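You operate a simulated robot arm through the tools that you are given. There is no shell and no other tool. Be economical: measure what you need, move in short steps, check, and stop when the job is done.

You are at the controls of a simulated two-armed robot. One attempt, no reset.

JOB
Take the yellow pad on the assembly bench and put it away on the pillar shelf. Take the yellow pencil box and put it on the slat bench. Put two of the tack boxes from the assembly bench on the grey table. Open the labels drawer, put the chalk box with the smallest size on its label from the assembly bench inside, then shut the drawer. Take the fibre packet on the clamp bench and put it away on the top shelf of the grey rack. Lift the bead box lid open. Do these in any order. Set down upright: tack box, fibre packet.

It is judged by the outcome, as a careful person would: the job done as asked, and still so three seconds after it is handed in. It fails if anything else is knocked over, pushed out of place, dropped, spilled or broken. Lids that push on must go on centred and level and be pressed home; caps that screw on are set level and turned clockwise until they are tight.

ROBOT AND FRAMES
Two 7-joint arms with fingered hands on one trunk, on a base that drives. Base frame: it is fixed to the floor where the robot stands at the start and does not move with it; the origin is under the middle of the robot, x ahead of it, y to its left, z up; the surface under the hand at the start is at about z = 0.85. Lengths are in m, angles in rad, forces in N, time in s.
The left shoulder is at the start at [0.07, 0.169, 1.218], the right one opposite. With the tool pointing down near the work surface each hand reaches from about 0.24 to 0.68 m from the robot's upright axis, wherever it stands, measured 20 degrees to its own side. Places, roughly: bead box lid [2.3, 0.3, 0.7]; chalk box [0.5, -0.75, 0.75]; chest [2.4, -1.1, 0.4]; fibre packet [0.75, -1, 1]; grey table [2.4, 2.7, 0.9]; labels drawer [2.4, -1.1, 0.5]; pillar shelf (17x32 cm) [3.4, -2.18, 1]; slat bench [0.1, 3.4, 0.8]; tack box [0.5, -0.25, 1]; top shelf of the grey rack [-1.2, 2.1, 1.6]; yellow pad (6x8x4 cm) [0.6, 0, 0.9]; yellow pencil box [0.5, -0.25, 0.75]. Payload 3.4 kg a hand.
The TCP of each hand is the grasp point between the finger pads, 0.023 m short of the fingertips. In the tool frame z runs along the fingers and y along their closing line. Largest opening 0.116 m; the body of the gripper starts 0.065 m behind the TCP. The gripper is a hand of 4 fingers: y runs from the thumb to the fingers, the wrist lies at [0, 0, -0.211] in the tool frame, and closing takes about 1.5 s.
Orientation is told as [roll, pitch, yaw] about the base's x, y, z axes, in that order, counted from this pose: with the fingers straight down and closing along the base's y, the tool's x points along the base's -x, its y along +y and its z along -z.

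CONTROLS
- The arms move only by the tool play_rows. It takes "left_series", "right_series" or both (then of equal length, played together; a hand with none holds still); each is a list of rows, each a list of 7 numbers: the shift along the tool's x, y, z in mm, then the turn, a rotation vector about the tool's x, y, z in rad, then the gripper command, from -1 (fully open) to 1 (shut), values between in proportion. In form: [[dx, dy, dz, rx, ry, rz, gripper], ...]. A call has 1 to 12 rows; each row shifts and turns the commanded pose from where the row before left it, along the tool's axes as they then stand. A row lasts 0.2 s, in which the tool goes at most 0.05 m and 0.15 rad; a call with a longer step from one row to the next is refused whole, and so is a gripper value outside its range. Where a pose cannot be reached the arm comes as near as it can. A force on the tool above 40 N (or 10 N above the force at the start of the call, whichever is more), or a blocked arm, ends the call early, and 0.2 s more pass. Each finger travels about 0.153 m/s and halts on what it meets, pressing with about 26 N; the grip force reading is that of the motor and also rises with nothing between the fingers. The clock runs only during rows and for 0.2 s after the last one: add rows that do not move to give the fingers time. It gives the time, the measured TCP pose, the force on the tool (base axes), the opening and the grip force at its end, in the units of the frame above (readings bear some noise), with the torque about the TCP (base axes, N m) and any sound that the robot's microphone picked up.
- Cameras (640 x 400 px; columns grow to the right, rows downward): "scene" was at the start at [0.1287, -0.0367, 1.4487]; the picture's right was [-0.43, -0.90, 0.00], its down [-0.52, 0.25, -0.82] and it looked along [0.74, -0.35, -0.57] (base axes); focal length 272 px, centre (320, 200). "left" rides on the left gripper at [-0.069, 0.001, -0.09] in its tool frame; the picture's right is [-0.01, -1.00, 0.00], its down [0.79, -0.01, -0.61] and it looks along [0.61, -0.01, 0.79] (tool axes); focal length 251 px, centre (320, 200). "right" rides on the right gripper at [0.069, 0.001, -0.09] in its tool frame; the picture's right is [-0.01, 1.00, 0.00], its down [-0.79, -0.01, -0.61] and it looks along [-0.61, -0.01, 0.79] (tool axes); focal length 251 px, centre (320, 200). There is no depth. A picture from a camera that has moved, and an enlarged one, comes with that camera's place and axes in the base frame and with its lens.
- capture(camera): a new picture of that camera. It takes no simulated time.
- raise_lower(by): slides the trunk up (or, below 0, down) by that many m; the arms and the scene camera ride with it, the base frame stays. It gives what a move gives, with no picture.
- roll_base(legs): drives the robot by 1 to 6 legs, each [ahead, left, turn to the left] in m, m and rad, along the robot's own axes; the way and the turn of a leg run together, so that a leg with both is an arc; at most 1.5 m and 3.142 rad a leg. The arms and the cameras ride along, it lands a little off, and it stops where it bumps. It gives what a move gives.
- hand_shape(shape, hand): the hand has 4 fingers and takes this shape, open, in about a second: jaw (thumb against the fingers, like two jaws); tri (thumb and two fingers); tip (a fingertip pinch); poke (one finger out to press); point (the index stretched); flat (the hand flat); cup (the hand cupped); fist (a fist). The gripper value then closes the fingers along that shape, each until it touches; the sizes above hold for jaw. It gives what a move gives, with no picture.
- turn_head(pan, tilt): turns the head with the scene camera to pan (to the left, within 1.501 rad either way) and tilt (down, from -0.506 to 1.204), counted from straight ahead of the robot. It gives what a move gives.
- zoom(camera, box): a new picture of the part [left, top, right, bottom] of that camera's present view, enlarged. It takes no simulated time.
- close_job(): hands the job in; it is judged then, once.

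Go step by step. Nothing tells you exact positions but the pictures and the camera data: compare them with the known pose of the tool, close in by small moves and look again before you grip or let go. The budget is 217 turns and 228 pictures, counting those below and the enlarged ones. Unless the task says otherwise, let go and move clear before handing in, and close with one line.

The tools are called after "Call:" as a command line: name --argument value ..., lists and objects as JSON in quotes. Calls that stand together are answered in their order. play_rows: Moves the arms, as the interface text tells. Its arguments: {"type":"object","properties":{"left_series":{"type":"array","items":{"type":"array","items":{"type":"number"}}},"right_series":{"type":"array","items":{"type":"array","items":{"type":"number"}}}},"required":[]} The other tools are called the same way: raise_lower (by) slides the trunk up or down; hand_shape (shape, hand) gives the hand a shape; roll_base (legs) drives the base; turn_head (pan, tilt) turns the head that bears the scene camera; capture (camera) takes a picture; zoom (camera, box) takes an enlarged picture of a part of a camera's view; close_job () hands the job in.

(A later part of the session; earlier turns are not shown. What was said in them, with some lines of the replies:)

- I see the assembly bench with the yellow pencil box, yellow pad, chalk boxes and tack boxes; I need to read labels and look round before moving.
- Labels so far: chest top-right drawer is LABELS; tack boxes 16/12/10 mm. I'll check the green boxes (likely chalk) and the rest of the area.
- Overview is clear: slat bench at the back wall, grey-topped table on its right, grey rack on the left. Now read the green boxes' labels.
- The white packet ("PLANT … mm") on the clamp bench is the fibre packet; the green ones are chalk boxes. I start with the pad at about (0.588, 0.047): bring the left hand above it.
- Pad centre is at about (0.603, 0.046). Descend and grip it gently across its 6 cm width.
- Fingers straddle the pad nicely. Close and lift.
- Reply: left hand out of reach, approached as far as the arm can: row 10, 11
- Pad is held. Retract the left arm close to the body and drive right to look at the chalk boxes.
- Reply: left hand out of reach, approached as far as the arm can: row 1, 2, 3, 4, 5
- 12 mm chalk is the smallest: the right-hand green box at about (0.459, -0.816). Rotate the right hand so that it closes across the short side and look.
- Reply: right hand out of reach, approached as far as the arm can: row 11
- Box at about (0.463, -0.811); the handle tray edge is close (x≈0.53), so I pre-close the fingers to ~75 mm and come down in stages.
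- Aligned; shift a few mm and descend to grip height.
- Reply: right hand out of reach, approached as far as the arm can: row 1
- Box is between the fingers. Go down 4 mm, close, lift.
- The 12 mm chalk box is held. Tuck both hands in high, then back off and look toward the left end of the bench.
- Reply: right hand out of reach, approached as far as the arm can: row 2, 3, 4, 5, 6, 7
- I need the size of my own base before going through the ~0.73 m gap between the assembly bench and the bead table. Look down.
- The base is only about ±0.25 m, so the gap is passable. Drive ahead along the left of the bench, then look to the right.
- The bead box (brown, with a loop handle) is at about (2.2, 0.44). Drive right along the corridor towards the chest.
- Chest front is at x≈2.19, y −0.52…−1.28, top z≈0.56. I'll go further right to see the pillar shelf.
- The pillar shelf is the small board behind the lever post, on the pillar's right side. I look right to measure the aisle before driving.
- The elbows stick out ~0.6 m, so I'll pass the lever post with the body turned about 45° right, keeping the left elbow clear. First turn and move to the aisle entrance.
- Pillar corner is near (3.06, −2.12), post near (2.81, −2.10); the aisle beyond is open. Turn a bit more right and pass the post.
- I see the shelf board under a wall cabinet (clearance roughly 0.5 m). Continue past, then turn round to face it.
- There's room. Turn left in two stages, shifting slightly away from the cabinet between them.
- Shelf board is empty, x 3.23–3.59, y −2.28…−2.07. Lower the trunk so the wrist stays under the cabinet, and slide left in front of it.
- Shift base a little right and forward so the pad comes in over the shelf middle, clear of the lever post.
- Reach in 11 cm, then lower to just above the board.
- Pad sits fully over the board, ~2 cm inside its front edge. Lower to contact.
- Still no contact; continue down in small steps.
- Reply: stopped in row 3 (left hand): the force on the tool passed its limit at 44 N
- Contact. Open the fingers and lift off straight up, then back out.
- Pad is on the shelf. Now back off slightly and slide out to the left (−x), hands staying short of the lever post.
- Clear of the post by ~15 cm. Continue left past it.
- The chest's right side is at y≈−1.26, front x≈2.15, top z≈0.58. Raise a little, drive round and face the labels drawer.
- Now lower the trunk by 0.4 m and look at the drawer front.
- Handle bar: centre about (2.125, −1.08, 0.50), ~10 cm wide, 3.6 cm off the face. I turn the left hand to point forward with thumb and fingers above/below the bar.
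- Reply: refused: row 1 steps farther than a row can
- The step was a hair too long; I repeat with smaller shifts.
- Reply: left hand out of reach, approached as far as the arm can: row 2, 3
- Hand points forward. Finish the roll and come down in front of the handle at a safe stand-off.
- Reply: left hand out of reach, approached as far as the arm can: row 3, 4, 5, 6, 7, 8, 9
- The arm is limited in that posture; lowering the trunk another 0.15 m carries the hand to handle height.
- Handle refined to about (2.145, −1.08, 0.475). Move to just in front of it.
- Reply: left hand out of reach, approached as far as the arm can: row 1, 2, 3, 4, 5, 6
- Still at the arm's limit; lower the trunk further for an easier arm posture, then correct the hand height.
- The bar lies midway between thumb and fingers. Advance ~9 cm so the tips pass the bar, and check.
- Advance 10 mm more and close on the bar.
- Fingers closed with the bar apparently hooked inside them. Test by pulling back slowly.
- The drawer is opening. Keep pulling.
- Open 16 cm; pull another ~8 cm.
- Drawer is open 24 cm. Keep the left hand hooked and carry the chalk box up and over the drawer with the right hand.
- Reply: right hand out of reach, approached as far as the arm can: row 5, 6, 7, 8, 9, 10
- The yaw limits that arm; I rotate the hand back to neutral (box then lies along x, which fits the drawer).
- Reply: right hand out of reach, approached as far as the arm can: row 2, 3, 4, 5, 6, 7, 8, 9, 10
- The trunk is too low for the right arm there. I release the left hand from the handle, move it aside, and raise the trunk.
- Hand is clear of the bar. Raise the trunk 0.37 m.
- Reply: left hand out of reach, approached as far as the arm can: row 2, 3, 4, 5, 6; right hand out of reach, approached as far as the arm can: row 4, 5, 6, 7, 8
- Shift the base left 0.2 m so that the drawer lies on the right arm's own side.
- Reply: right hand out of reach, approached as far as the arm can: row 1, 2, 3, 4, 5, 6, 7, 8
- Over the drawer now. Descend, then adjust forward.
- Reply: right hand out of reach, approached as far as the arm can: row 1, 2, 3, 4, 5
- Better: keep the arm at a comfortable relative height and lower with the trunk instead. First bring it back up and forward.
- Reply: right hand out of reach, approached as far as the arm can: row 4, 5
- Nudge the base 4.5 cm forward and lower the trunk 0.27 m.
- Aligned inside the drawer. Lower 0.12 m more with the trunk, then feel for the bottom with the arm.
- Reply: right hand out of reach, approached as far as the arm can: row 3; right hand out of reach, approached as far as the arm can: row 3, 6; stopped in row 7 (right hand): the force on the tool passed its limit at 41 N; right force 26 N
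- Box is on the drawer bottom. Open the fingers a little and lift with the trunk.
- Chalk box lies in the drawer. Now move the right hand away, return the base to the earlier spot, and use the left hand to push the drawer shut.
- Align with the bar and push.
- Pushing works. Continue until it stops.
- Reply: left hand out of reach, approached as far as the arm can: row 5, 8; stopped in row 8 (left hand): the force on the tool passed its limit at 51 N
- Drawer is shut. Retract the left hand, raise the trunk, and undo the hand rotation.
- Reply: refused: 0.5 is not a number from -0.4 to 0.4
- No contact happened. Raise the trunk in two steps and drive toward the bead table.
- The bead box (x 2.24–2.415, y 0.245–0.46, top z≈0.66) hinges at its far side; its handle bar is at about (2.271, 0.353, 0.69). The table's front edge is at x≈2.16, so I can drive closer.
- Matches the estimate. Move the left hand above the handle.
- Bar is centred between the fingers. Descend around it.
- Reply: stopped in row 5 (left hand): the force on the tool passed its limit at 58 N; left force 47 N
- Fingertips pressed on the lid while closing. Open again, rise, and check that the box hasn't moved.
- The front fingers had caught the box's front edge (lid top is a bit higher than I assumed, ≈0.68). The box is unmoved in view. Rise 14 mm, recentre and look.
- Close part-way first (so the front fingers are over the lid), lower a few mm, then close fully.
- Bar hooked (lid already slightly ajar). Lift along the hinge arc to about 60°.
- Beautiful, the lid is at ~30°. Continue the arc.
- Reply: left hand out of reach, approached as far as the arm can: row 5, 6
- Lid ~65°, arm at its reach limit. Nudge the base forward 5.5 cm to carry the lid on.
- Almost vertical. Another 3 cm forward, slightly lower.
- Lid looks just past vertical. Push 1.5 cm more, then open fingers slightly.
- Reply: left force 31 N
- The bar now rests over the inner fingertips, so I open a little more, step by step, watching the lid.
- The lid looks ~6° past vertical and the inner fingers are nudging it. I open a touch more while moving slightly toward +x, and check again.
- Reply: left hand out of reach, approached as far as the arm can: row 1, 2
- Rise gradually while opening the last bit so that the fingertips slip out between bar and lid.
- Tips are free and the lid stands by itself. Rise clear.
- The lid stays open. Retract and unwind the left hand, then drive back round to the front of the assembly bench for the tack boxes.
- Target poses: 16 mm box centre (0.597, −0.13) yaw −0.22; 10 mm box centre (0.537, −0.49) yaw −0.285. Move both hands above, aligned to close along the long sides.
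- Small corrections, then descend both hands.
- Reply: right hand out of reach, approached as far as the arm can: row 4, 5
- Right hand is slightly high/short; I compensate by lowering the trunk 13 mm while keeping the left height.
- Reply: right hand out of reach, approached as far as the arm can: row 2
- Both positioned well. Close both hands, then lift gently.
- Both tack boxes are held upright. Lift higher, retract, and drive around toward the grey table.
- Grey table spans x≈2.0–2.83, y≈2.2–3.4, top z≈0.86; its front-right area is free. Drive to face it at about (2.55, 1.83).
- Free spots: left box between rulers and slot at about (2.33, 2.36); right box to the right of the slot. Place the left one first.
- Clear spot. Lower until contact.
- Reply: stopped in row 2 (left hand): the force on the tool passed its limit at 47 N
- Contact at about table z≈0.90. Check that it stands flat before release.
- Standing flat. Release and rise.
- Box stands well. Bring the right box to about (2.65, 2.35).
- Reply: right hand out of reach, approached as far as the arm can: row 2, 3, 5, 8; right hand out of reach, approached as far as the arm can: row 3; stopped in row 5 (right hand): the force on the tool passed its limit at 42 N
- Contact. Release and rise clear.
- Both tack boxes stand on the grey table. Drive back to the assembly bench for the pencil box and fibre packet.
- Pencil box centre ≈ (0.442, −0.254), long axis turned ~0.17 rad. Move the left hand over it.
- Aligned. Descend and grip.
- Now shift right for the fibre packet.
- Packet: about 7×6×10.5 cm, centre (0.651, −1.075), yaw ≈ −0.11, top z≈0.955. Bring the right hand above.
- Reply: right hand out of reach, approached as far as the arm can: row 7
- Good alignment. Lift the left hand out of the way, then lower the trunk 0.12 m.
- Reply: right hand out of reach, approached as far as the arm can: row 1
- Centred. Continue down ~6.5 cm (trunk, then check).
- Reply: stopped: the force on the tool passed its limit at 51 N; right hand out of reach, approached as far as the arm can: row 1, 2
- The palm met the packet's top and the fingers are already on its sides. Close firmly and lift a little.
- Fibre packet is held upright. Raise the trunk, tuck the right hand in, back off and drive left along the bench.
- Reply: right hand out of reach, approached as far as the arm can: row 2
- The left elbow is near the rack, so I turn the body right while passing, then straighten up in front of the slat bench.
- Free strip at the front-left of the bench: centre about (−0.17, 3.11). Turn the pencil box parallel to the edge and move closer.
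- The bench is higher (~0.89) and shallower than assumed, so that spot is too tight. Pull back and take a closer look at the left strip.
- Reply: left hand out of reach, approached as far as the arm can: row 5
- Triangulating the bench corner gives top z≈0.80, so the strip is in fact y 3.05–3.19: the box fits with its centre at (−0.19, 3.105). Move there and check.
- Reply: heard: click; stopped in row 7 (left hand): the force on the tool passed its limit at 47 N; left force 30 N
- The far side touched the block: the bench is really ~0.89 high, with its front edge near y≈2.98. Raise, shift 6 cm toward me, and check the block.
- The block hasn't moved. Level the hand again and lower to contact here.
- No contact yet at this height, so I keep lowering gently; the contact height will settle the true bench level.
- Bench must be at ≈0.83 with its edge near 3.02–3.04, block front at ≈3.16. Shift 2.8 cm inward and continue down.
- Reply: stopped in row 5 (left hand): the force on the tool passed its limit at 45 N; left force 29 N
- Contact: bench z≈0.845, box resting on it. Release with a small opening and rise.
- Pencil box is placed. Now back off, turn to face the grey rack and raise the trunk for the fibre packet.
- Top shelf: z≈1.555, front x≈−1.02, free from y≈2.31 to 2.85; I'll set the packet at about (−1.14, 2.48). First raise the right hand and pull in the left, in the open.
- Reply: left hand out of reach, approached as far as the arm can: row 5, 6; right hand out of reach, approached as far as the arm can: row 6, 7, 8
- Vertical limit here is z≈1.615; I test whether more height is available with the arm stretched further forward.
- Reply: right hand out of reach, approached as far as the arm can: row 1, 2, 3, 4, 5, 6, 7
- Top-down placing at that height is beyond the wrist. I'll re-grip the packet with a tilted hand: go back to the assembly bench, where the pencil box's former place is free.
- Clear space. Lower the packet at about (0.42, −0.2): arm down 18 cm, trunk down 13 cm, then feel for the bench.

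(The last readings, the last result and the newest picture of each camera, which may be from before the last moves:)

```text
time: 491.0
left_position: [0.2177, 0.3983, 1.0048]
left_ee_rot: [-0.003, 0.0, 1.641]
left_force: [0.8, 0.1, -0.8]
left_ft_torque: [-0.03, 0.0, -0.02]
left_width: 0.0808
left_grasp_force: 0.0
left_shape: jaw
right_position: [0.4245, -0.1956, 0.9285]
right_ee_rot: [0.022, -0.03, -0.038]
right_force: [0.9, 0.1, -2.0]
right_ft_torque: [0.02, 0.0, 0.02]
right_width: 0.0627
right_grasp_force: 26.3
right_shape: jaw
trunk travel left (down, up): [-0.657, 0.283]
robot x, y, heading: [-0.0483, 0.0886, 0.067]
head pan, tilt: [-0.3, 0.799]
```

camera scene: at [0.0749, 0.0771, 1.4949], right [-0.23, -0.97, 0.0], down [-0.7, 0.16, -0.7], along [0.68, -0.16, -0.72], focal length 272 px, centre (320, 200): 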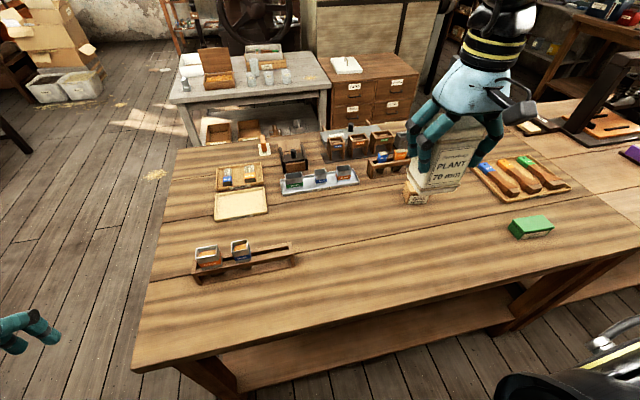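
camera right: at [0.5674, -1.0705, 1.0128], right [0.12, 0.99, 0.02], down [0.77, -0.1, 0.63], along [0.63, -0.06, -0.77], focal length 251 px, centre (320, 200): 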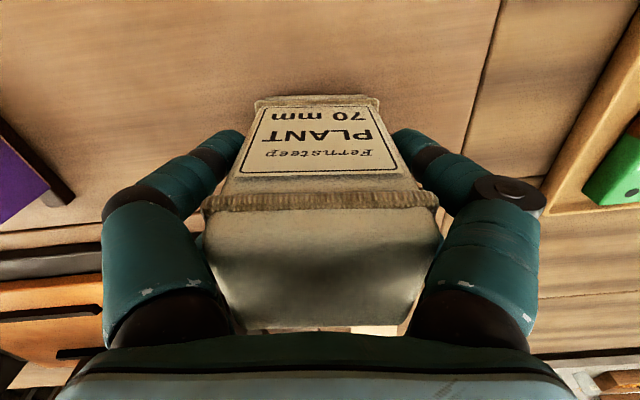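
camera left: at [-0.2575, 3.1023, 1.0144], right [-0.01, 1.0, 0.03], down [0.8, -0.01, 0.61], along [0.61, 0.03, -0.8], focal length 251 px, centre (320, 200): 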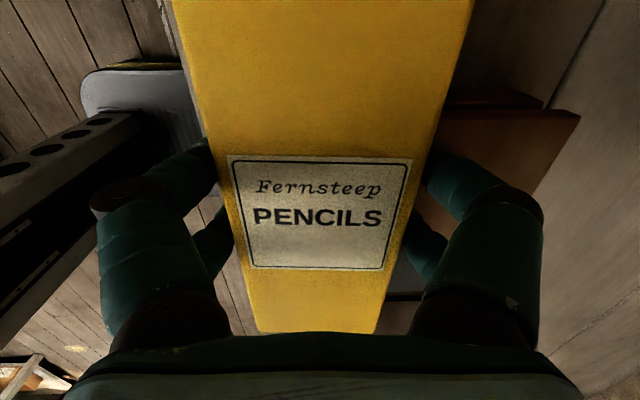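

Call:
play_rows --right_series '[[0, 0, 3, 0, 0, 0, 1], [0, 0, 3, 0, 0, 0, 1], [0, 0, 3, 0, 0, 0, 1], [0, 0, 3, 0, 0, 0, 1], [0, 0, 0, 0, 0, 0, 1]]'

Call:
zoom --camera "scene" --box '[320, 180, 520, 330]'

```text
time: 491.9
left_position: [0.2146, 0.3992, 1.0065]
left_ee_rot: [-0.008, 0.0, 1.643]
left_force: [-0.3, -0.3, 1.1]
left_ft_torque: [-0.02, 0.01, 0.04]
left_width: 0.0812
left_grasp_force: 0.1
left_shape: jaw
right_position: [0.4236, -0.195, 0.9241]
right_ee_rot: [0.022, -0.042, -0.036]
right_force: [-4.1, -1.0, 25.8]
right_ft_torque: [-0.27, 0.78, 0.05]
right_width: 0.0625
right_grasp_force: 26.6
right_shape: jaw
trunk travel left (down, up): [-0.657, 0.283]
robot x, y, heading: [-0.056, 0.0929, 0.064]
head pan, tilt: [-0.3, 0.799]
stopped in row 4 (right hand): the force on the tool passed its limit at 44 N (the readings are from after the stop); the commanded pose is now the measured one
```

```text
2.67 times, centred on (420, 255) of scene
camera zoom: at [0.0713, 0.079, 1.3654], right [-0.23, -0.97, 0.0], down [-0.7, 0.16, -0.7], along [0.68, -0.16, -0.71], focal length 726 px, centre (53, 53)
```

zoom: 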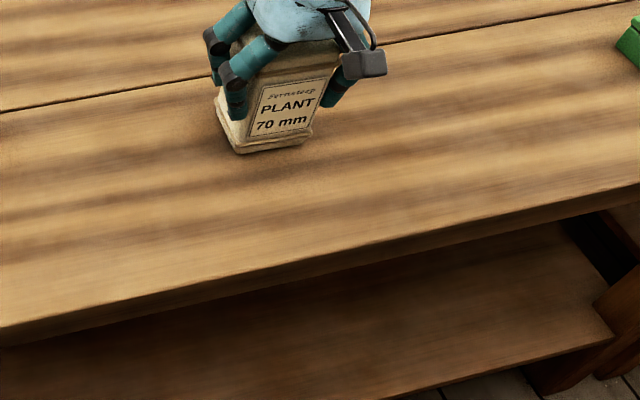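

Packet stands upright on the bench. Release, rise, and tilt the right hand ~50° forward.

Call:
play_rows --right_series '[[0, 0, 0, 0, 0, 0, 0.2], [0, 0, 0, 0, 0, 0, -0.4], [0, 0, 0, 0, 0, 0, -0.9], [0, 0, 0, 0, 0, 0, -0.9], [0, 0, 0, 0, 0, 0, -0.9], [0, 0, -15, 0, 0, 0, -0.9], [0, 0, -30, 0, 0, 0, -0.9], [0, 0, -40, 0, 0, 0, -0.9], [0, 0, -40, 0, 0, 0, -0.9], [20, 0, -30, 0, 0, 0, -0.9], [30, 0, 0, 0, 0, 0, -0.9], [0, 0, 0, 0, 0, 0, -0.9]]'

Call:
play_rows --right_series '[[0, 0, 0, 0, -0.145, 0, -0.9], [0, 0, 0, 0, -0.145, 0, -0.9], [0, 0, 0, 0, -0.145, 0, -0.9], [0, 0, 0, 0, -0.145, 0, -0.9], [0, 0, 0, 0, -0.145, 0, -0.9], [0, 0, 0, 0, -0.145, 0, -0.9], [0, 0, 0, 0, 0, 0, -0.9]]'

Call:
capture --camera "scene"

Call:
capture --camera "right"

```text
time: 494.5
left_position: [0.2188, 0.3982, 1.0041]
left_ee_rot: [-0.004, -0.002, 1.642]
left_force: [-0.8, 0.1, -0.1]
left_ft_torque: [0.0, 0.0, 0.03]
left_width: 0.081
left_grasp_force: 0.0
left_shape: jaw
right_position: [0.3698, -0.1981, 1.0742]
right_ee_rot: [0.021, -0.039, -0.037]
right_force: [-0.5, 0.3, 0.8]
right_ft_torque: [0.0, 0.02, 0.01]
right_width: 0.11
right_grasp_force: 0.1
right_shape: jaw
trunk travel left (down, up): [-0.657, 0.283]
robot x, y, heading: [-0.0527, 0.091, 0.073]
head pan, tilt: [-0.3, 0.799]
```

```text
time: 496.1
left_position: [0.2173, 0.3973, 1.005]
left_ee_rot: [-0.006, -0.002, 1.642]
left_force: [-0.1, 0.0, -0.1]
left_ft_torque: [-0.03, -0.01, -0.01]
left_width: 0.081
left_grasp_force: 0.1
left_shape: jaw
right_position: [0.4167, -0.1988, 1.0845]
right_ee_rot: [0.032, -0.897, -0.058]
right_force: [-0.4, 0.1, -0.5]
right_ft_torque: [-0.05, -0.01, -0.02]
right_width: 0.1102
right_grasp_force: 0.0
right_shape: jaw
right hand out of reach, approached as far as the arm can: row 5, 6
trunk travel left (down, up): [-0.657, 0.283]
robot x, y, heading: [-0.0504, 0.0916, 0.073]
head pan, tilt: [-0.3, 0.799]
```

```text
38 pictures are left
camera scene: at [0.0746, 0.0771, 1.3649], right [-0.23, -0.97, 0.0], down [-0.7, 0.16, -0.7], along [0.68, -0.16, -0.72], focal length 272 px, centre (320, 200)
```

scene: 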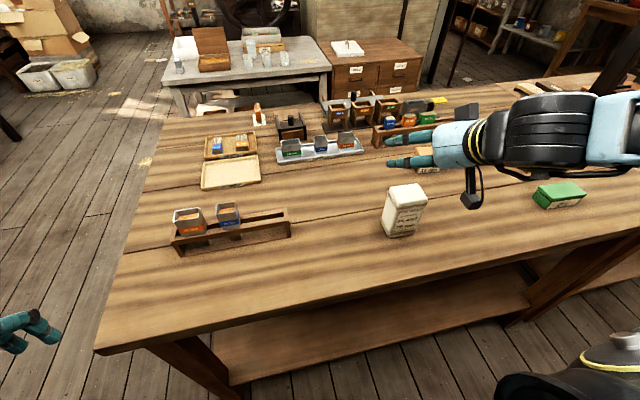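

```text
37 pictures are left
camera right: at [0.3048, -0.1946, 1.0881], right [0.04, 1.0, 0.03], down [0.02, -0.03, 1.0], along [1.0, -0.04, -0.02], focal length 251 px, centre (320, 200)
```

right: 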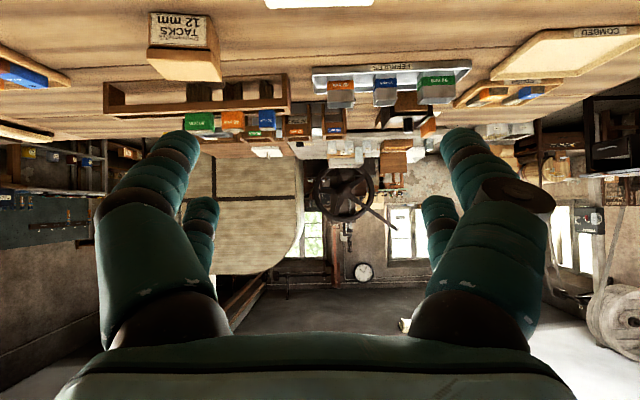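

Packet stands at about (0.425, −0.195), top z≈0.97. Back the base 0.15 m to give the tilted arm room, then line up for a forward-down approach.

Call:
roll_base --legs '[[-0.15, 0, -0.07]]'

Call:
play_rows --right_series '[[25, 0, 0, 0, 0, 0, -0.9], [25, 0, 0, 0, 0, 0, -0.9], [25, 0, 0, 0, 0, 0, -0.9], [0, 0, 0, 0, 0, 0, -0.9]]'

Call:
capture --camera "right"

```text
time: 497.5
left_position: [0.0899, 0.3732, 1.005]
left_ee_rot: [-0.003, -0.001, 1.572]
left_force: [-0.2, 0.1, -0.2]
left_ft_torque: [0.01, 0.02, 0.01]
left_width: 0.0807
left_grasp_force: 0.0
left_shape: jaw
right_position: [0.2461, -0.2369, 1.0838]
right_ee_rot: [0.03, -0.895, -0.126]
right_force: [-0.1, 0.2, 0.4]
right_ft_torque: [-0.01, -0.02, 0.01]
right_width: 0.1098
right_grasp_force: 0.1
right_shape: jaw
trunk travel left (down, up): [-0.657, 0.283]
robot x, y, heading: [-0.2062, 0.0858, 0.001]
head pan, tilt: [-0.3, 0.799]
```

```text
time: 498.5
left_position: [0.089, 0.372, 1.0038]
left_ee_rot: [-0.002, -0.001, 1.572]
left_force: [-0.2, 0.0, -0.5]
left_ft_torque: [0.0, -0.02, 0.02]
left_width: 0.0813
left_grasp_force: 0.1
left_shape: jaw
right_position: [0.2491, -0.2518, 1.035]
right_ee_rot: [0.032, -0.896, -0.127]
right_force: [0.5, -0.4, -0.5]
right_ft_torque: [-0.03, -0.01, -0.03]
right_width: 0.1102
right_grasp_force: 0.1
right_shape: jaw
right hand out of reach, approached as far as the arm can: row 1, 2, 3
trunk travel left (down, up): [-0.657, 0.283]
robot x, y, heading: [-0.2057, 0.0849, -0.002]
head pan, tilt: [-0.3, 0.799]
```

```text
36 pictures are left
camera right: at [0.1375, -0.2385, 1.0381], right [0.11, 0.99, 0.03], down [0.02, -0.03, 1.0], along [0.99, -0.11, -0.02], focal length 251 px, centre (320, 200)
```

right: 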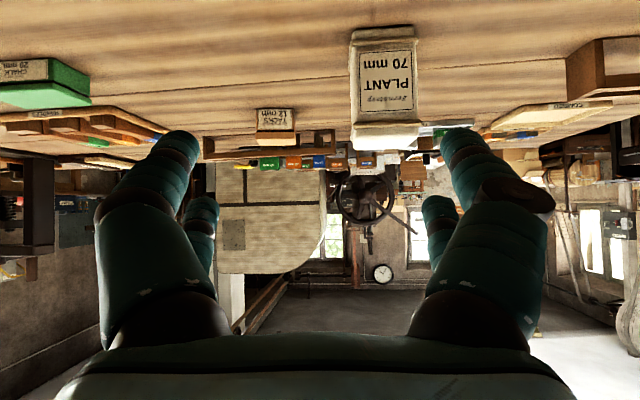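

Packet is straight ahead. Correct the yaw and move to the pre-grasp point.

Call:
play_rows --right_series '[[0, 0, 0, -0.07, 0, -0.056, -0.95], [-4, 15, 28, 0, 0, 0, -0.95], [-4, 15, 28, 0, 0, 0, -0.95], [-4, 15, 28, 0, 0, 0, -0.95], [-4, 15, 28, 0, 0, 0, -0.95], [0, 0, 0, 0, 0, 0, -0.95]]'

Call:
capture --camera "right"

Call:
zoom --camera "scene" --box '[300, 130, 500, 280]'

```text
time: 499.9
left_position: [0.0874, 0.372, 1.0043]
left_ee_rot: [-0.006, -0.002, 1.572]
left_force: [-0.7, 0.0, 0.7]
left_ft_torque: [0.03, 0.01, 0.0]
left_width: 0.0809
left_grasp_force: 0.0
left_shape: jaw
right_position: [0.3482, -0.191, 0.9789]
right_ee_rot: [0.03, -0.9, -0.038]
right_force: [0.5, -0.1, 0.5]
right_ft_torque: [0.04, 0.03, 0.01]
right_width: 0.1128
right_grasp_force: 0.1
right_shape: jaw
trunk travel left (down, up): [-0.657, 0.283]
robot x, y, heading: [-0.202, 0.0852, 0.002]
head pan, tilt: [-0.3, 0.799]
```

```text
35 pictures are left
camera right: at [0.2359, -0.1881, 0.9823], right [0.02, 1.0, 0.03], down [0.02, -0.03, 1.0], along [1.0, -0.02, -0.02], focal length 251 px, centre (320, 200)
```

right: 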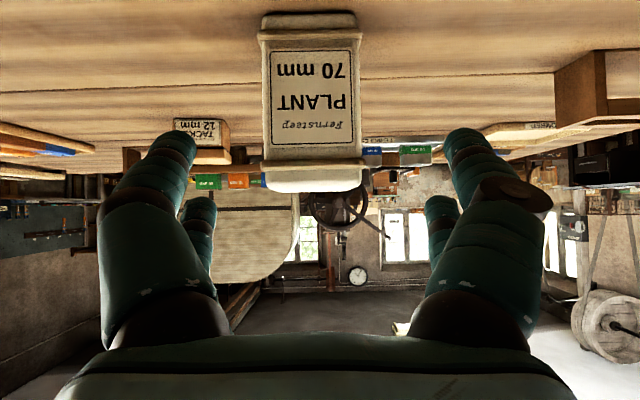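

```text
2.67 times, centred on (400, 205) of scene
camera zoom: at [-0.0781, 0.0627, 1.3649], right [-0.3, -0.96, 0.0], down [-0.68, 0.21, -0.7], along [0.67, -0.21, -0.72], focal length 726 px, centre (107, 187)
```

zoom: 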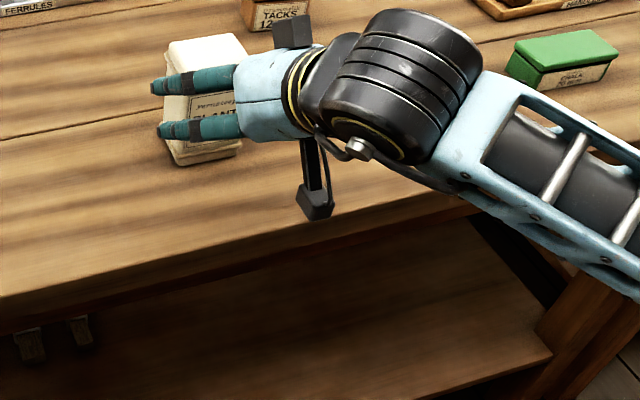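

Aligned within a few mm; packet height is ~12 cm (z 0.85–0.97). Advance along the fingers 9 cm.

Call:
play_rows --right_series '[[-3, -2, 25, 0, 0, 0, -0.95], [-3, -2, 25, 0, 0, 0, -0.95], [-3, -1, 20, 0, 0, 0, -0.95], [-1, 0, 12, 0, 0, 0, -0.95], [0, 0, 8, 0, 0, 0, -0.95], [0, 0, 0, 0, 0, 0, -0.95]]'

Call:
zoom --camera "scene" --box '[300, 130, 500, 280]'

Call:
capture --camera "right"

```text
time: 501.3
left_position: [0.0881, 0.3735, 1.0051]
left_ee_rot: [-0.003, -0.002, 1.573]
left_force: [0.0, -0.1, -0.7]
left_ft_torque: [0.04, 0.04, -0.03]
left_width: 0.081
left_grasp_force: 0.1
left_shape: jaw
right_position: [0.4247, -0.1945, 0.9303]
right_ee_rot: [0.033, -0.899, -0.038]
right_force: [-1.1, -0.4, 0.7]
right_ft_torque: [-0.03, -0.03, 0.01]
right_width: 0.113
right_grasp_force: 0.0
right_shape: jaw
trunk travel left (down, up): [-0.657, 0.283]
robot x, y, heading: [-0.2031, 0.0854, -0.0]
head pan, tilt: [-0.3, 0.799]
```

```text
2.67 times, centred on (400, 205) of scene
camera zoom: at [-0.0774, 0.063, 1.3648], right [-0.3, -0.96, 0.0], down [-0.68, 0.21, -0.7], along [0.67, -0.21, -0.72], focal length 726 px, centre (107, 187)
```

zoom: 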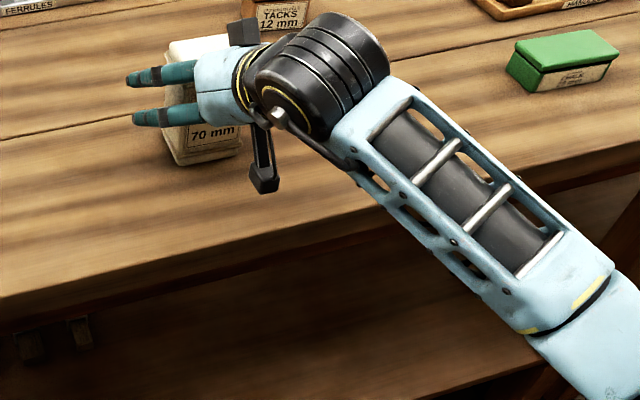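

```text
32 pictures are left
camera right: at [0.3121, -0.1926, 0.9329], right [0.02, 1.0, 0.03], down [0.02, -0.03, 1.0], along [1.0, -0.02, -0.02], focal length 251 px, centre (320, 200)
```

right: 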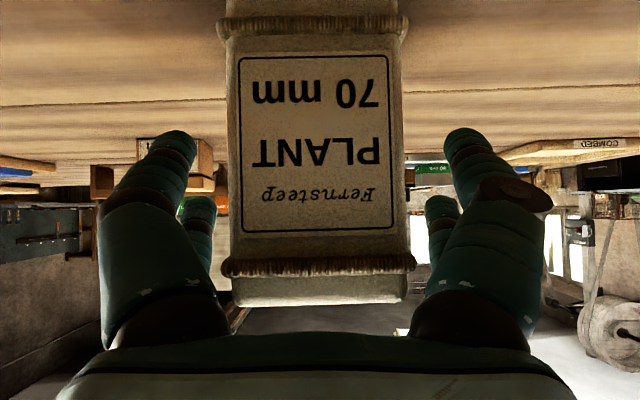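

Centred between the fingers. Close and lift slightly.

Call:
play_rows --right_series '[[0, 0, 0, 0, 0, 0, -0.4], [0, 0, 0, 0, 0, 0, 0.0], [0, 0, 0, 0, 0, 0, 0.5], [0, 0, 0, 0, 0, 0, 1], [0, 0, 0, 0, 0, 0, 1], [0, 0, 0, 0, 0, 0, 1], [0, 0, 0, 0, 0, 0, 1], [-8, 0, -6, 0, 0, 0, 1], [-23, 0, -19, 0, 0, 0, 1], [-23, 0, -19, 0, 0, 0, 1], [0, 0, 0, 0, 0, 0, 1]]'

Call:
capture --camera "right"

Call:
capture --camera "scene"

```text
time: 503.7
left_position: [0.088, 0.3731, 1.0046]
left_ee_rot: [-0.005, 0.0, 1.571]
left_force: [-0.1, -0.6, -0.3]
left_ft_torque: [0.0, 0.01, 0.01]
left_width: 0.0811
left_grasp_force: 0.1
left_shape: jaw
right_position: [0.4257, -0.1966, 0.9985]
right_ee_rot: [0.033, -0.896, -0.037]
right_force: [-0.2, 0.1, -2.2]
right_ft_torque: [0.0, -0.01, -0.04]
right_width: 0.0639
right_grasp_force: 25.6
right_shape: jaw
trunk travel left (down, up): [-0.657, 0.283]
robot x, y, heading: [-0.2015, 0.0854, 0.0]
head pan, tilt: [-0.3, 0.799]
```

```text
31 pictures are left
camera right: at [0.3128, -0.1947, 1.0023], right [0.02, 1.0, 0.03], down [0.02, -0.03, 1.0], along [1.0, -0.02, -0.02], focal length 251 px, centre (320, 200)
```

right: 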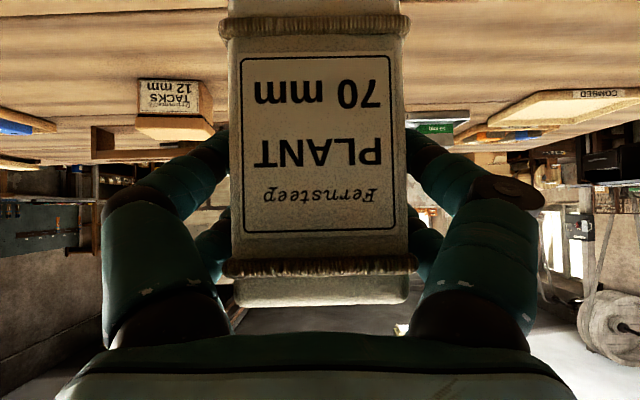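

```text
30 pictures are left
camera scene: at [-0.0767, 0.0627, 1.3647], right [-0.3, -0.96, 0.0], down [-0.69, 0.21, -0.7], along [0.67, -0.21, -0.72], focal length 272 px, centre (320, 200)
```

scene: 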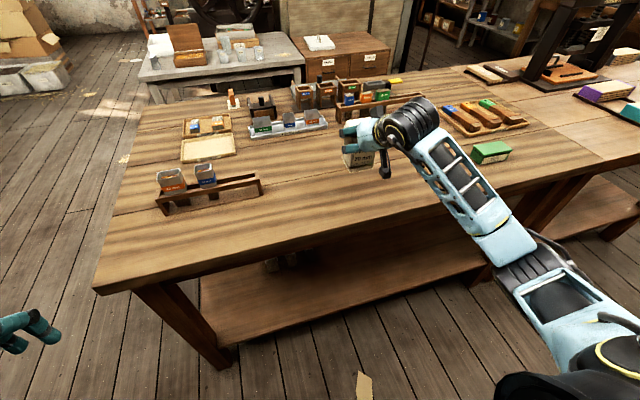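

Packet is held at an angle but upright. Pull it in, raise the trunk, and drive back to the rack.

Call:
play_rows --right_series '[[0, 0, -35, 0, 0, 0, 1], [0, 0, -35, 0, 0, 0, 1], [0, 0, -35, 0, 0, 0, 1], [0, 0, -35, 0, 0, 0, 1], [0, 0, -35, 0, 0, 0, 1], [0, 0, 0, 0, 0, 0, 1]]'

Call:
raise_lower --by 0.1

Call:
roll_base --legs '[[-0.1, 0.8, 0], [0, 0, 3.14], [0, -1.33, 0]]'

Call:
raise_lower --by 0.18

Call:
play_rows --right_series '[[-31, 0, -25, 0, 0, 0, 1], [-31, 0, -25, 0, 0, 0, 1], [-31, 0, -25, 0, 0, 0, 1], [-31, 0, -25, 0, 0, 0, 1], [-31, 0, -25, 0, 0, 0, 1], [-31, 0, -25, 0, 0, 0, 1], [0, 0, 0, 0, 0, 0, 1]]'

```text
time: 505.1
left_position: [0.0889, 0.3726, 1.0042]
left_ee_rot: [-0.003, -0.001, 1.571]
left_force: [0.3, -0.3, -0.1]
left_ft_torque: [0.01, 0.03, 0.0]
left_width: 0.081
left_grasp_force: 0.0
left_shape: jaw
right_position: [0.2857, -0.1989, 1.1084]
right_ee_rot: [0.031, -0.898, -0.038]
right_force: [-0.5, 0.2, -1.7]
right_ft_torque: [-0.01, -0.01, 0.0]
right_width: 0.0638
right_grasp_force: 25.9
right_shape: jaw
trunk travel left (down, up): [-0.657, 0.283]
robot x, y, heading: [-0.2044, 0.0882, -0.002]
head pan, tilt: [-0.3, 0.799]
```

```text
time: 506.4
left_position: [0.0881, 0.3739, 1.1051]
left_ee_rot: [-0.003, -0.002, 1.573]
left_force: [0.6, 0.0, 1.0]
left_ft_torque: [-0.01, 0.02, -0.02]
left_width: 0.0808
left_grasp_force: 0.1
left_shape: jaw
right_position: [0.2879, -0.1985, 1.2087]
right_ee_rot: [0.031, -0.898, -0.037]
right_force: [0.0, -0.8, -1.1]
right_ft_torque: [0.04, 0.03, 0.02]
right_width: 0.0635
right_grasp_force: 25.8
right_shape: jaw
trunk travel left (down, up): [-0.757, 0.183]
robot x, y, heading: [-0.2079, 0.0879, -0.001]
head pan, tilt: [-0.3, 0.799]
```

```text
time: 524.4
left_position: [-0.599, 1.9295, 1.105]
left_ee_rot: [-0.003, 0.0, -1.553]
left_force: [-0.1, 0.1, -0.4]
left_ft_torque: [0.0, 0.02, -0.03]
left_width: 0.081
left_grasp_force: 0.0
left_shape: jaw
right_position: [-0.8072, 2.4979, 1.2077]
right_ee_rot: [0.033, -0.897, 3.12]
right_force: [0.3, -0.6, -2.2]
right_ft_torque: [0.0, -0.03, -0.03]
right_width: 0.0631
right_grasp_force: 26.4
right_shape: jaw
trunk travel left (down, up): [-0.757, 0.183]
robot x, y, heading: [-0.3092, 2.2195, -3.127]
head pan, tilt: [-0.3, 0.799]
```

```text
time: 526.4
left_position: [-0.5983, 1.9291, 1.285]
left_ee_rot: [-0.004, -0.002, -1.553]
left_force: [-1.1, -0.3, 0.4]
left_ft_torque: [0.01, 0.04, -0.02]
left_width: 0.0811
left_grasp_force: 0.1
left_shape: jaw
right_position: [-0.8065, 2.4989, 1.3871]
right_ee_rot: [0.031, -0.897, 3.119]
right_force: [-0.2, -0.3, -1.1]
right_ft_torque: [-0.04, -0.02, -0.01]
right_width: 0.0635
right_grasp_force: 26.2
right_shape: jaw
trunk travel left (down, up): [-0.937, 0.003]
robot x, y, heading: [-0.3124, 2.2223, -3.124]
head pan, tilt: [-0.3, 0.799]
```

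```text
time: 528.0
left_position: [-0.5987, 1.9293, 1.2849]
left_ee_rot: [-0.003, 0.0, -1.554]
left_force: [0.5, -0.4, 0.0]
left_ft_torque: [-0.01, 0.02, 0.01]
left_width: 0.0808
left_grasp_force: 0.0
left_shape: jaw
right_position: [-0.8052, 2.502, 1.6266]
right_ee_rot: [0.032, -0.897, 3.119]
right_force: [-0.2, -0.6, -2.0]
right_ft_torque: [0.02, -0.01, -0.01]
right_width: 0.0634
right_grasp_force: 25.7
right_shape: jaw
trunk travel left (down, up): [-0.937, 0.003]
robot x, y, heading: [-0.3073, 2.2231, -3.123]
head pan, tilt: [-0.3, 0.799]
```

That posture reaches well. Raise 7 cm more and look at the shelf and packet.

Call:
play_rows --right_series '[[-31, 0, -25, 0, 0, 0, 1], [-27, 0, -21, 0, 0, 0, 1], [0, 0, 0, 0, 0, 0, 1]]'

Call:
turn_head --pan -0.3 --tilt 0.3

Call:
capture --camera "scene"

Call:
capture --camera "right"

```text
time: 528.8
left_position: [-0.5982, 1.9307, 1.2843]
left_ee_rot: [-0.002, -0.002, -1.555]
left_force: [0.3, -0.1, 0.3]
left_ft_torque: [0.02, -0.03, -0.01]
left_width: 0.0807
left_grasp_force: 0.0
left_shape: jaw
right_position: [-0.8058, 2.5055, 1.6987]
right_ee_rot: [0.032, -0.896, 3.12]
right_force: [-0.3, -0.5, -1.3]
right_ft_torque: [0.02, -0.01, 0.02]
right_width: 0.0632
right_grasp_force: 26.5
right_shape: jaw
trunk travel left (down, up): [-0.937, 0.003]
robot x, y, heading: [-0.3082, 2.2216, -3.126]
head pan, tilt: [-0.3, 0.799]
```

```text
time: 529.7
left_position: [-0.5978, 1.9307, 1.2849]
left_ee_rot: [-0.003, -0.003, -1.554]
left_force: [-0.1, 0.5, 0.0]
left_ft_torque: [0.0, 0.01, 0.03]
left_width: 0.0813
left_grasp_force: 0.1
left_shape: jaw
right_position: [-0.8047, 2.5053, 1.6988]
right_ee_rot: [0.031, -0.897, 3.12]
right_force: [-0.1, -0.4, -1.9]
right_ft_torque: [-0.03, -0.01, 0.03]
right_width: 0.0632
right_grasp_force: 25.9
right_shape: jaw
trunk travel left (down, up): [-0.937, 0.003]
robot x, y, heading: [-0.3107, 2.2234, -3.131]
head pan, tilt: [-0.3, 0.3]
```

```text
29 pictures are left
camera scene: at [-0.4526, 2.2495, 1.689], right [0.28, 0.96, 0.0], down [0.28, -0.08, -0.95], along [-0.92, 0.27, -0.3], focal length 272 px, centre (320, 200)
```

scene: 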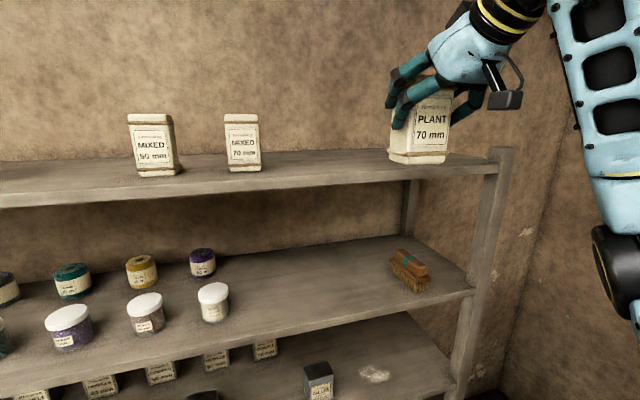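

```text
28 pictures are left
camera right: at [-0.6915, 2.505, 1.7022], right [0.0, -1.0, 0.03], down [-0.02, 0.03, 1.0], along [-1.0, 0.0, -0.02], focal length 251 px, centre (320, 200)
```

right: 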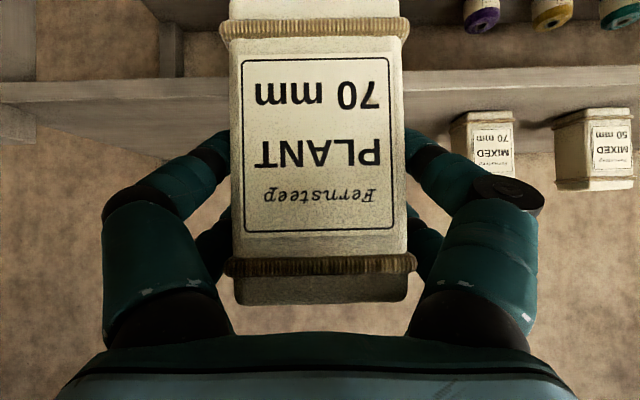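

Shelf top z≈1.565, front x≈−1.025. Drive 0.22 m closer, then extend the arm the rest at safe height.

Call:
roll_base --legs '[[0.22, 0, -0.01]]'

Call:
play_rows --right_series '[[-16, 0, 19.5, 0, 0, 0, 1], [-16, 0, 19.5, 0, 0, 0, 1], [-16, 0, 19.5, 0, 0, 0, 1], [-16, 0, 19.5, 0, 0, 0, 1], [0, 0, 0, 0, 0, 0, 1]]'

Call:
capture --camera "scene"

```text
time: 531.4
left_position: [-0.8179, 1.9312, 1.2856]
left_ee_rot: [-0.008, 0.001, -1.565]
left_force: [0.9, 0.3, 0.3]
left_ft_torque: [-0.04, 0.06, -0.01]
left_width: 0.081
left_grasp_force: 0.1
left_shape: jaw
right_position: [-1.0179, 2.5072, 1.7001]
right_ee_rot: [0.033, -0.902, 3.11]
right_force: [0.7, -0.5, -2.0]
right_ft_torque: [0.02, 0.0, 0.04]
right_width: 0.0633
right_grasp_force: 25.2
right_shape: jaw
trunk travel left (down, up): [-0.937, 0.003]
robot x, y, heading: [-0.5307, 2.2219, -3.134]
head pan, tilt: [-0.3, 0.3]
```

```text
time: 532.6
left_position: [-0.8223, 1.9299, 1.2845]
left_ee_rot: [-0.004, -0.002, -1.562]
left_force: [-0.4, 0.6, 0.2]
left_ft_torque: [0.01, 0.02, 0.01]
left_width: 0.0811
left_grasp_force: 0.1
left_shape: jaw
right_position: [-1.1242, 2.5071, 1.6998]
right_ee_rot: [0.033, -0.899, 3.111]
right_force: [0.4, 0.4, -1.6]
right_ft_torque: [-0.02, 0.01, -0.01]
right_width: 0.0635
right_grasp_force: 25.6
right_shape: jaw
trunk travel left (down, up): [-0.937, 0.003]
robot x, y, heading: [-0.5312, 2.2184, -3.134]
head pan, tilt: [-0.3, 0.3]
```

```text
27 pictures are left
camera scene: at [-0.6736, 2.248, 1.6891], right [0.29, 0.96, 0.0], down [0.28, -0.09, -0.96], along [-0.91, 0.28, -0.3], focal length 272 px, centre (320, 200)
```

scene: 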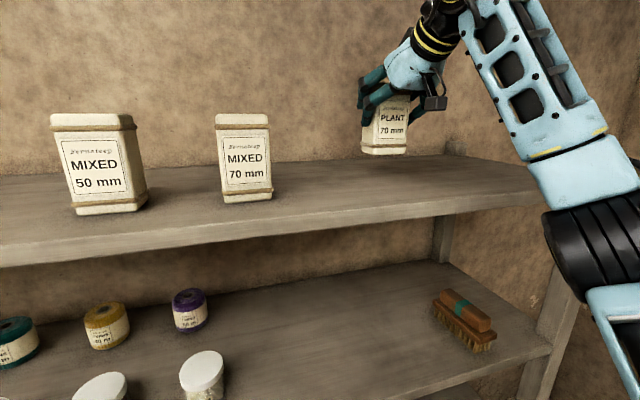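

Lower straight down onto the shelf.

Call:
play_rows --right_series '[[11.7, 0, 9.3, 0, 0, 0, 1], [11.7, 0, 9.3, 0, 0, 0, 1], [5.5, 0, 4.4, 0, 0, 0, 1], [3.9, 0, 3.1, 0, 0, 0, 1], [3.1, 0, 2.5, 0, 0, 0, 1], [2.4, 0, 1.9, 0, 0, 0, 1], [2.4, 0, 1.9, 0, 0, 0, 1], [2.4, 0, 1.9, 0, 0, 0, 1], [2.4, 0, 1.9, 0, 0, 0, 1], [0, 0, 0, 0, 0, 0, 1]]'

Call:
zoom --camera "scene" --box '[300, 60, 500, 210]'

```text
time: 534.6
left_position: [-0.8221, 1.9305, 1.285]
left_ee_rot: [-0.006, -0.001, -1.563]
left_force: [-0.3, -0.1, 0.4]
left_ft_torque: [0.01, 0.0, 0.0]
left_width: 0.0806
left_grasp_force: 0.1
left_shape: jaw
right_position: [-1.124, 2.5069, 1.6483]
right_ee_rot: [0.039, -0.918, 3.105]
right_force: [-5.0, 2.5, 17.6]
right_ft_torque: [0.29, 0.09, 0.07]
right_width: 0.0632
right_grasp_force: 26.1
right_shape: jaw
trunk travel left (down, up): [-0.937, 0.003]
robot x, y, heading: [-0.5334, 2.2213, -3.134]
head pan, tilt: [-0.3, 0.3]
stopped in row 10 (right hand): the force on the tool passed its limit at 44 N (the readings are from after the stop); the commanded pose is now the measured one
```

```text
2.67 times, centred on (400, 135) of scene
camera zoom: at [-0.6729, 2.2474, 1.6892], right [0.29, 0.96, 0.0], down [0.28, -0.09, -0.96], along [-0.91, 0.28, -0.3], focal length 726 px, centre (107, 373)
```

zoom: 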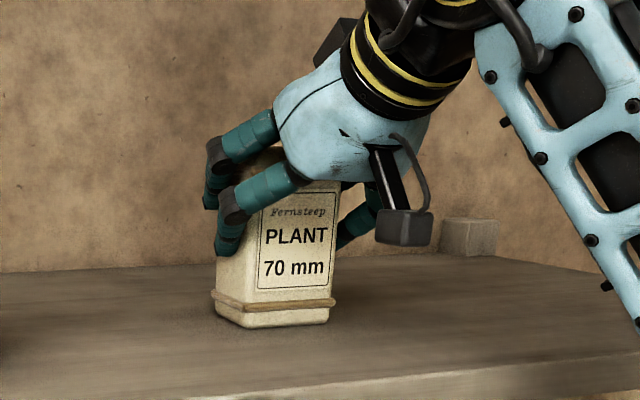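

Packet stands on the shelf. Open the fingers and withdraw backwards-up.

Call:
play_rows --right_series '[[-1, 0, -1, 0, 0, 0, 0.8], [0, 0, 0, 0, 0, 0, 0.3], [0, 0, 0, 0, 0, 0, -0.1], [0, 0, 0, 0, 0, 0, -0.5], [0, 0, 0, 0, 0, 0, -0.8], [0, 0, 0, 0, 0, 0, -0.8], [0, 0, -10, 0, 0, 0, -0.8], [0, 0, -25, 0, 0, 0, -0.8], [0, 0, -35, 0, 0, 0, -0.8], [0, 0, -35, 0, 0, 0, -0.8], [0, 0, -35, 0, 0, 0, -0.8], [0, 0, 0, 0, 0, 0, -0.8]]'

Call:
capture --camera "scene"

```text
time: 537.2
left_position: [-0.8221, 1.9304, 1.2853]
left_ee_rot: [-0.004, -0.002, -1.563]
left_force: [0.8, -0.8, -0.3]
left_ft_torque: [0.05, 0.05, 0.01]
left_width: 0.0809
left_grasp_force: 0.1
left_shape: jaw
right_position: [-1.0131, 2.5069, 1.7319]
right_ee_rot: [0.036, -0.911, 3.106]
right_force: [1.3, -0.2, 0.1]
right_ft_torque: [0.02, 0.0, 0.05]
right_width: 0.1042
right_grasp_force: 0.1
right_shape: jaw
trunk travel left (down, up): [-0.937, 0.003]
robot x, y, heading: [-0.535, 2.218, -3.134]
head pan, tilt: [-0.3, 0.3]
```

```text
25 pictures are left
camera scene: at [-0.6735, 2.2481, 1.6891], right [0.29, 0.96, 0.0], down [0.28, -0.09, -0.96], along [-0.91, 0.28, -0.3], focal length 272 px, centre (320, 200)
```

scene: 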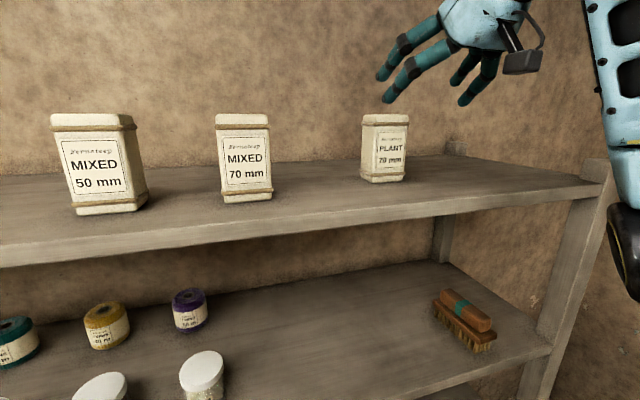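

The packet stands on the top shelf next to the others. Back the robot away so that everything is clear.

Call:
roll_base --legs '[[-0.3, 0, 0]]'

Call:
capture --camera "scene"

```text
time: 539.2
left_position: [-0.5307, 1.9323, 1.2849]
left_ee_rot: [-0.002, -0.002, -1.561]
left_force: [0.6, 0.2, 0.8]
left_ft_torque: [0.01, 0.01, 0.01]
left_width: 0.0813
left_grasp_force: 0.1
left_shape: jaw
right_position: [-0.7249, 2.5075, 1.7318]
right_ee_rot: [0.036, -0.91, 3.108]
right_force: [-0.2, -0.5, -0.5]
right_ft_torque: [-0.05, -0.02, 0.02]
right_width: 0.104
right_grasp_force: 0.0
right_shape: jaw
trunk travel left (down, up): [-0.937, 0.003]
robot x, y, heading: [-0.2402, 2.2224, -3.13]
head pan, tilt: [-0.3, 0.3]
```

```text
24 pictures are left
camera scene: at [-0.3835, 2.2499, 1.6887], right [0.29, 0.96, 0.0], down [0.29, -0.08, -0.95], along [-0.91, 0.27, -0.3], focal length 272 px, centre (320, 200)
```

scene: 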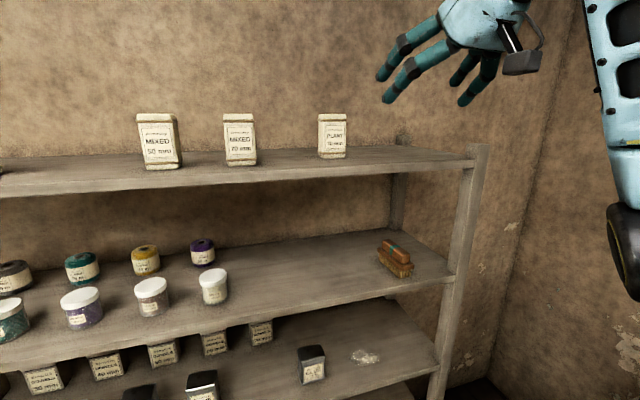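

Every item is in place and both hands are clear, so I hand the job in.

Call:
close_job

```text
The job is handed in.
```

All six parts of the job are done and it has been handed in: the pad, pencil box, two tack boxes, chalk box and fibre packet are put away, the labels drawer is shut and the bead box lid is open.
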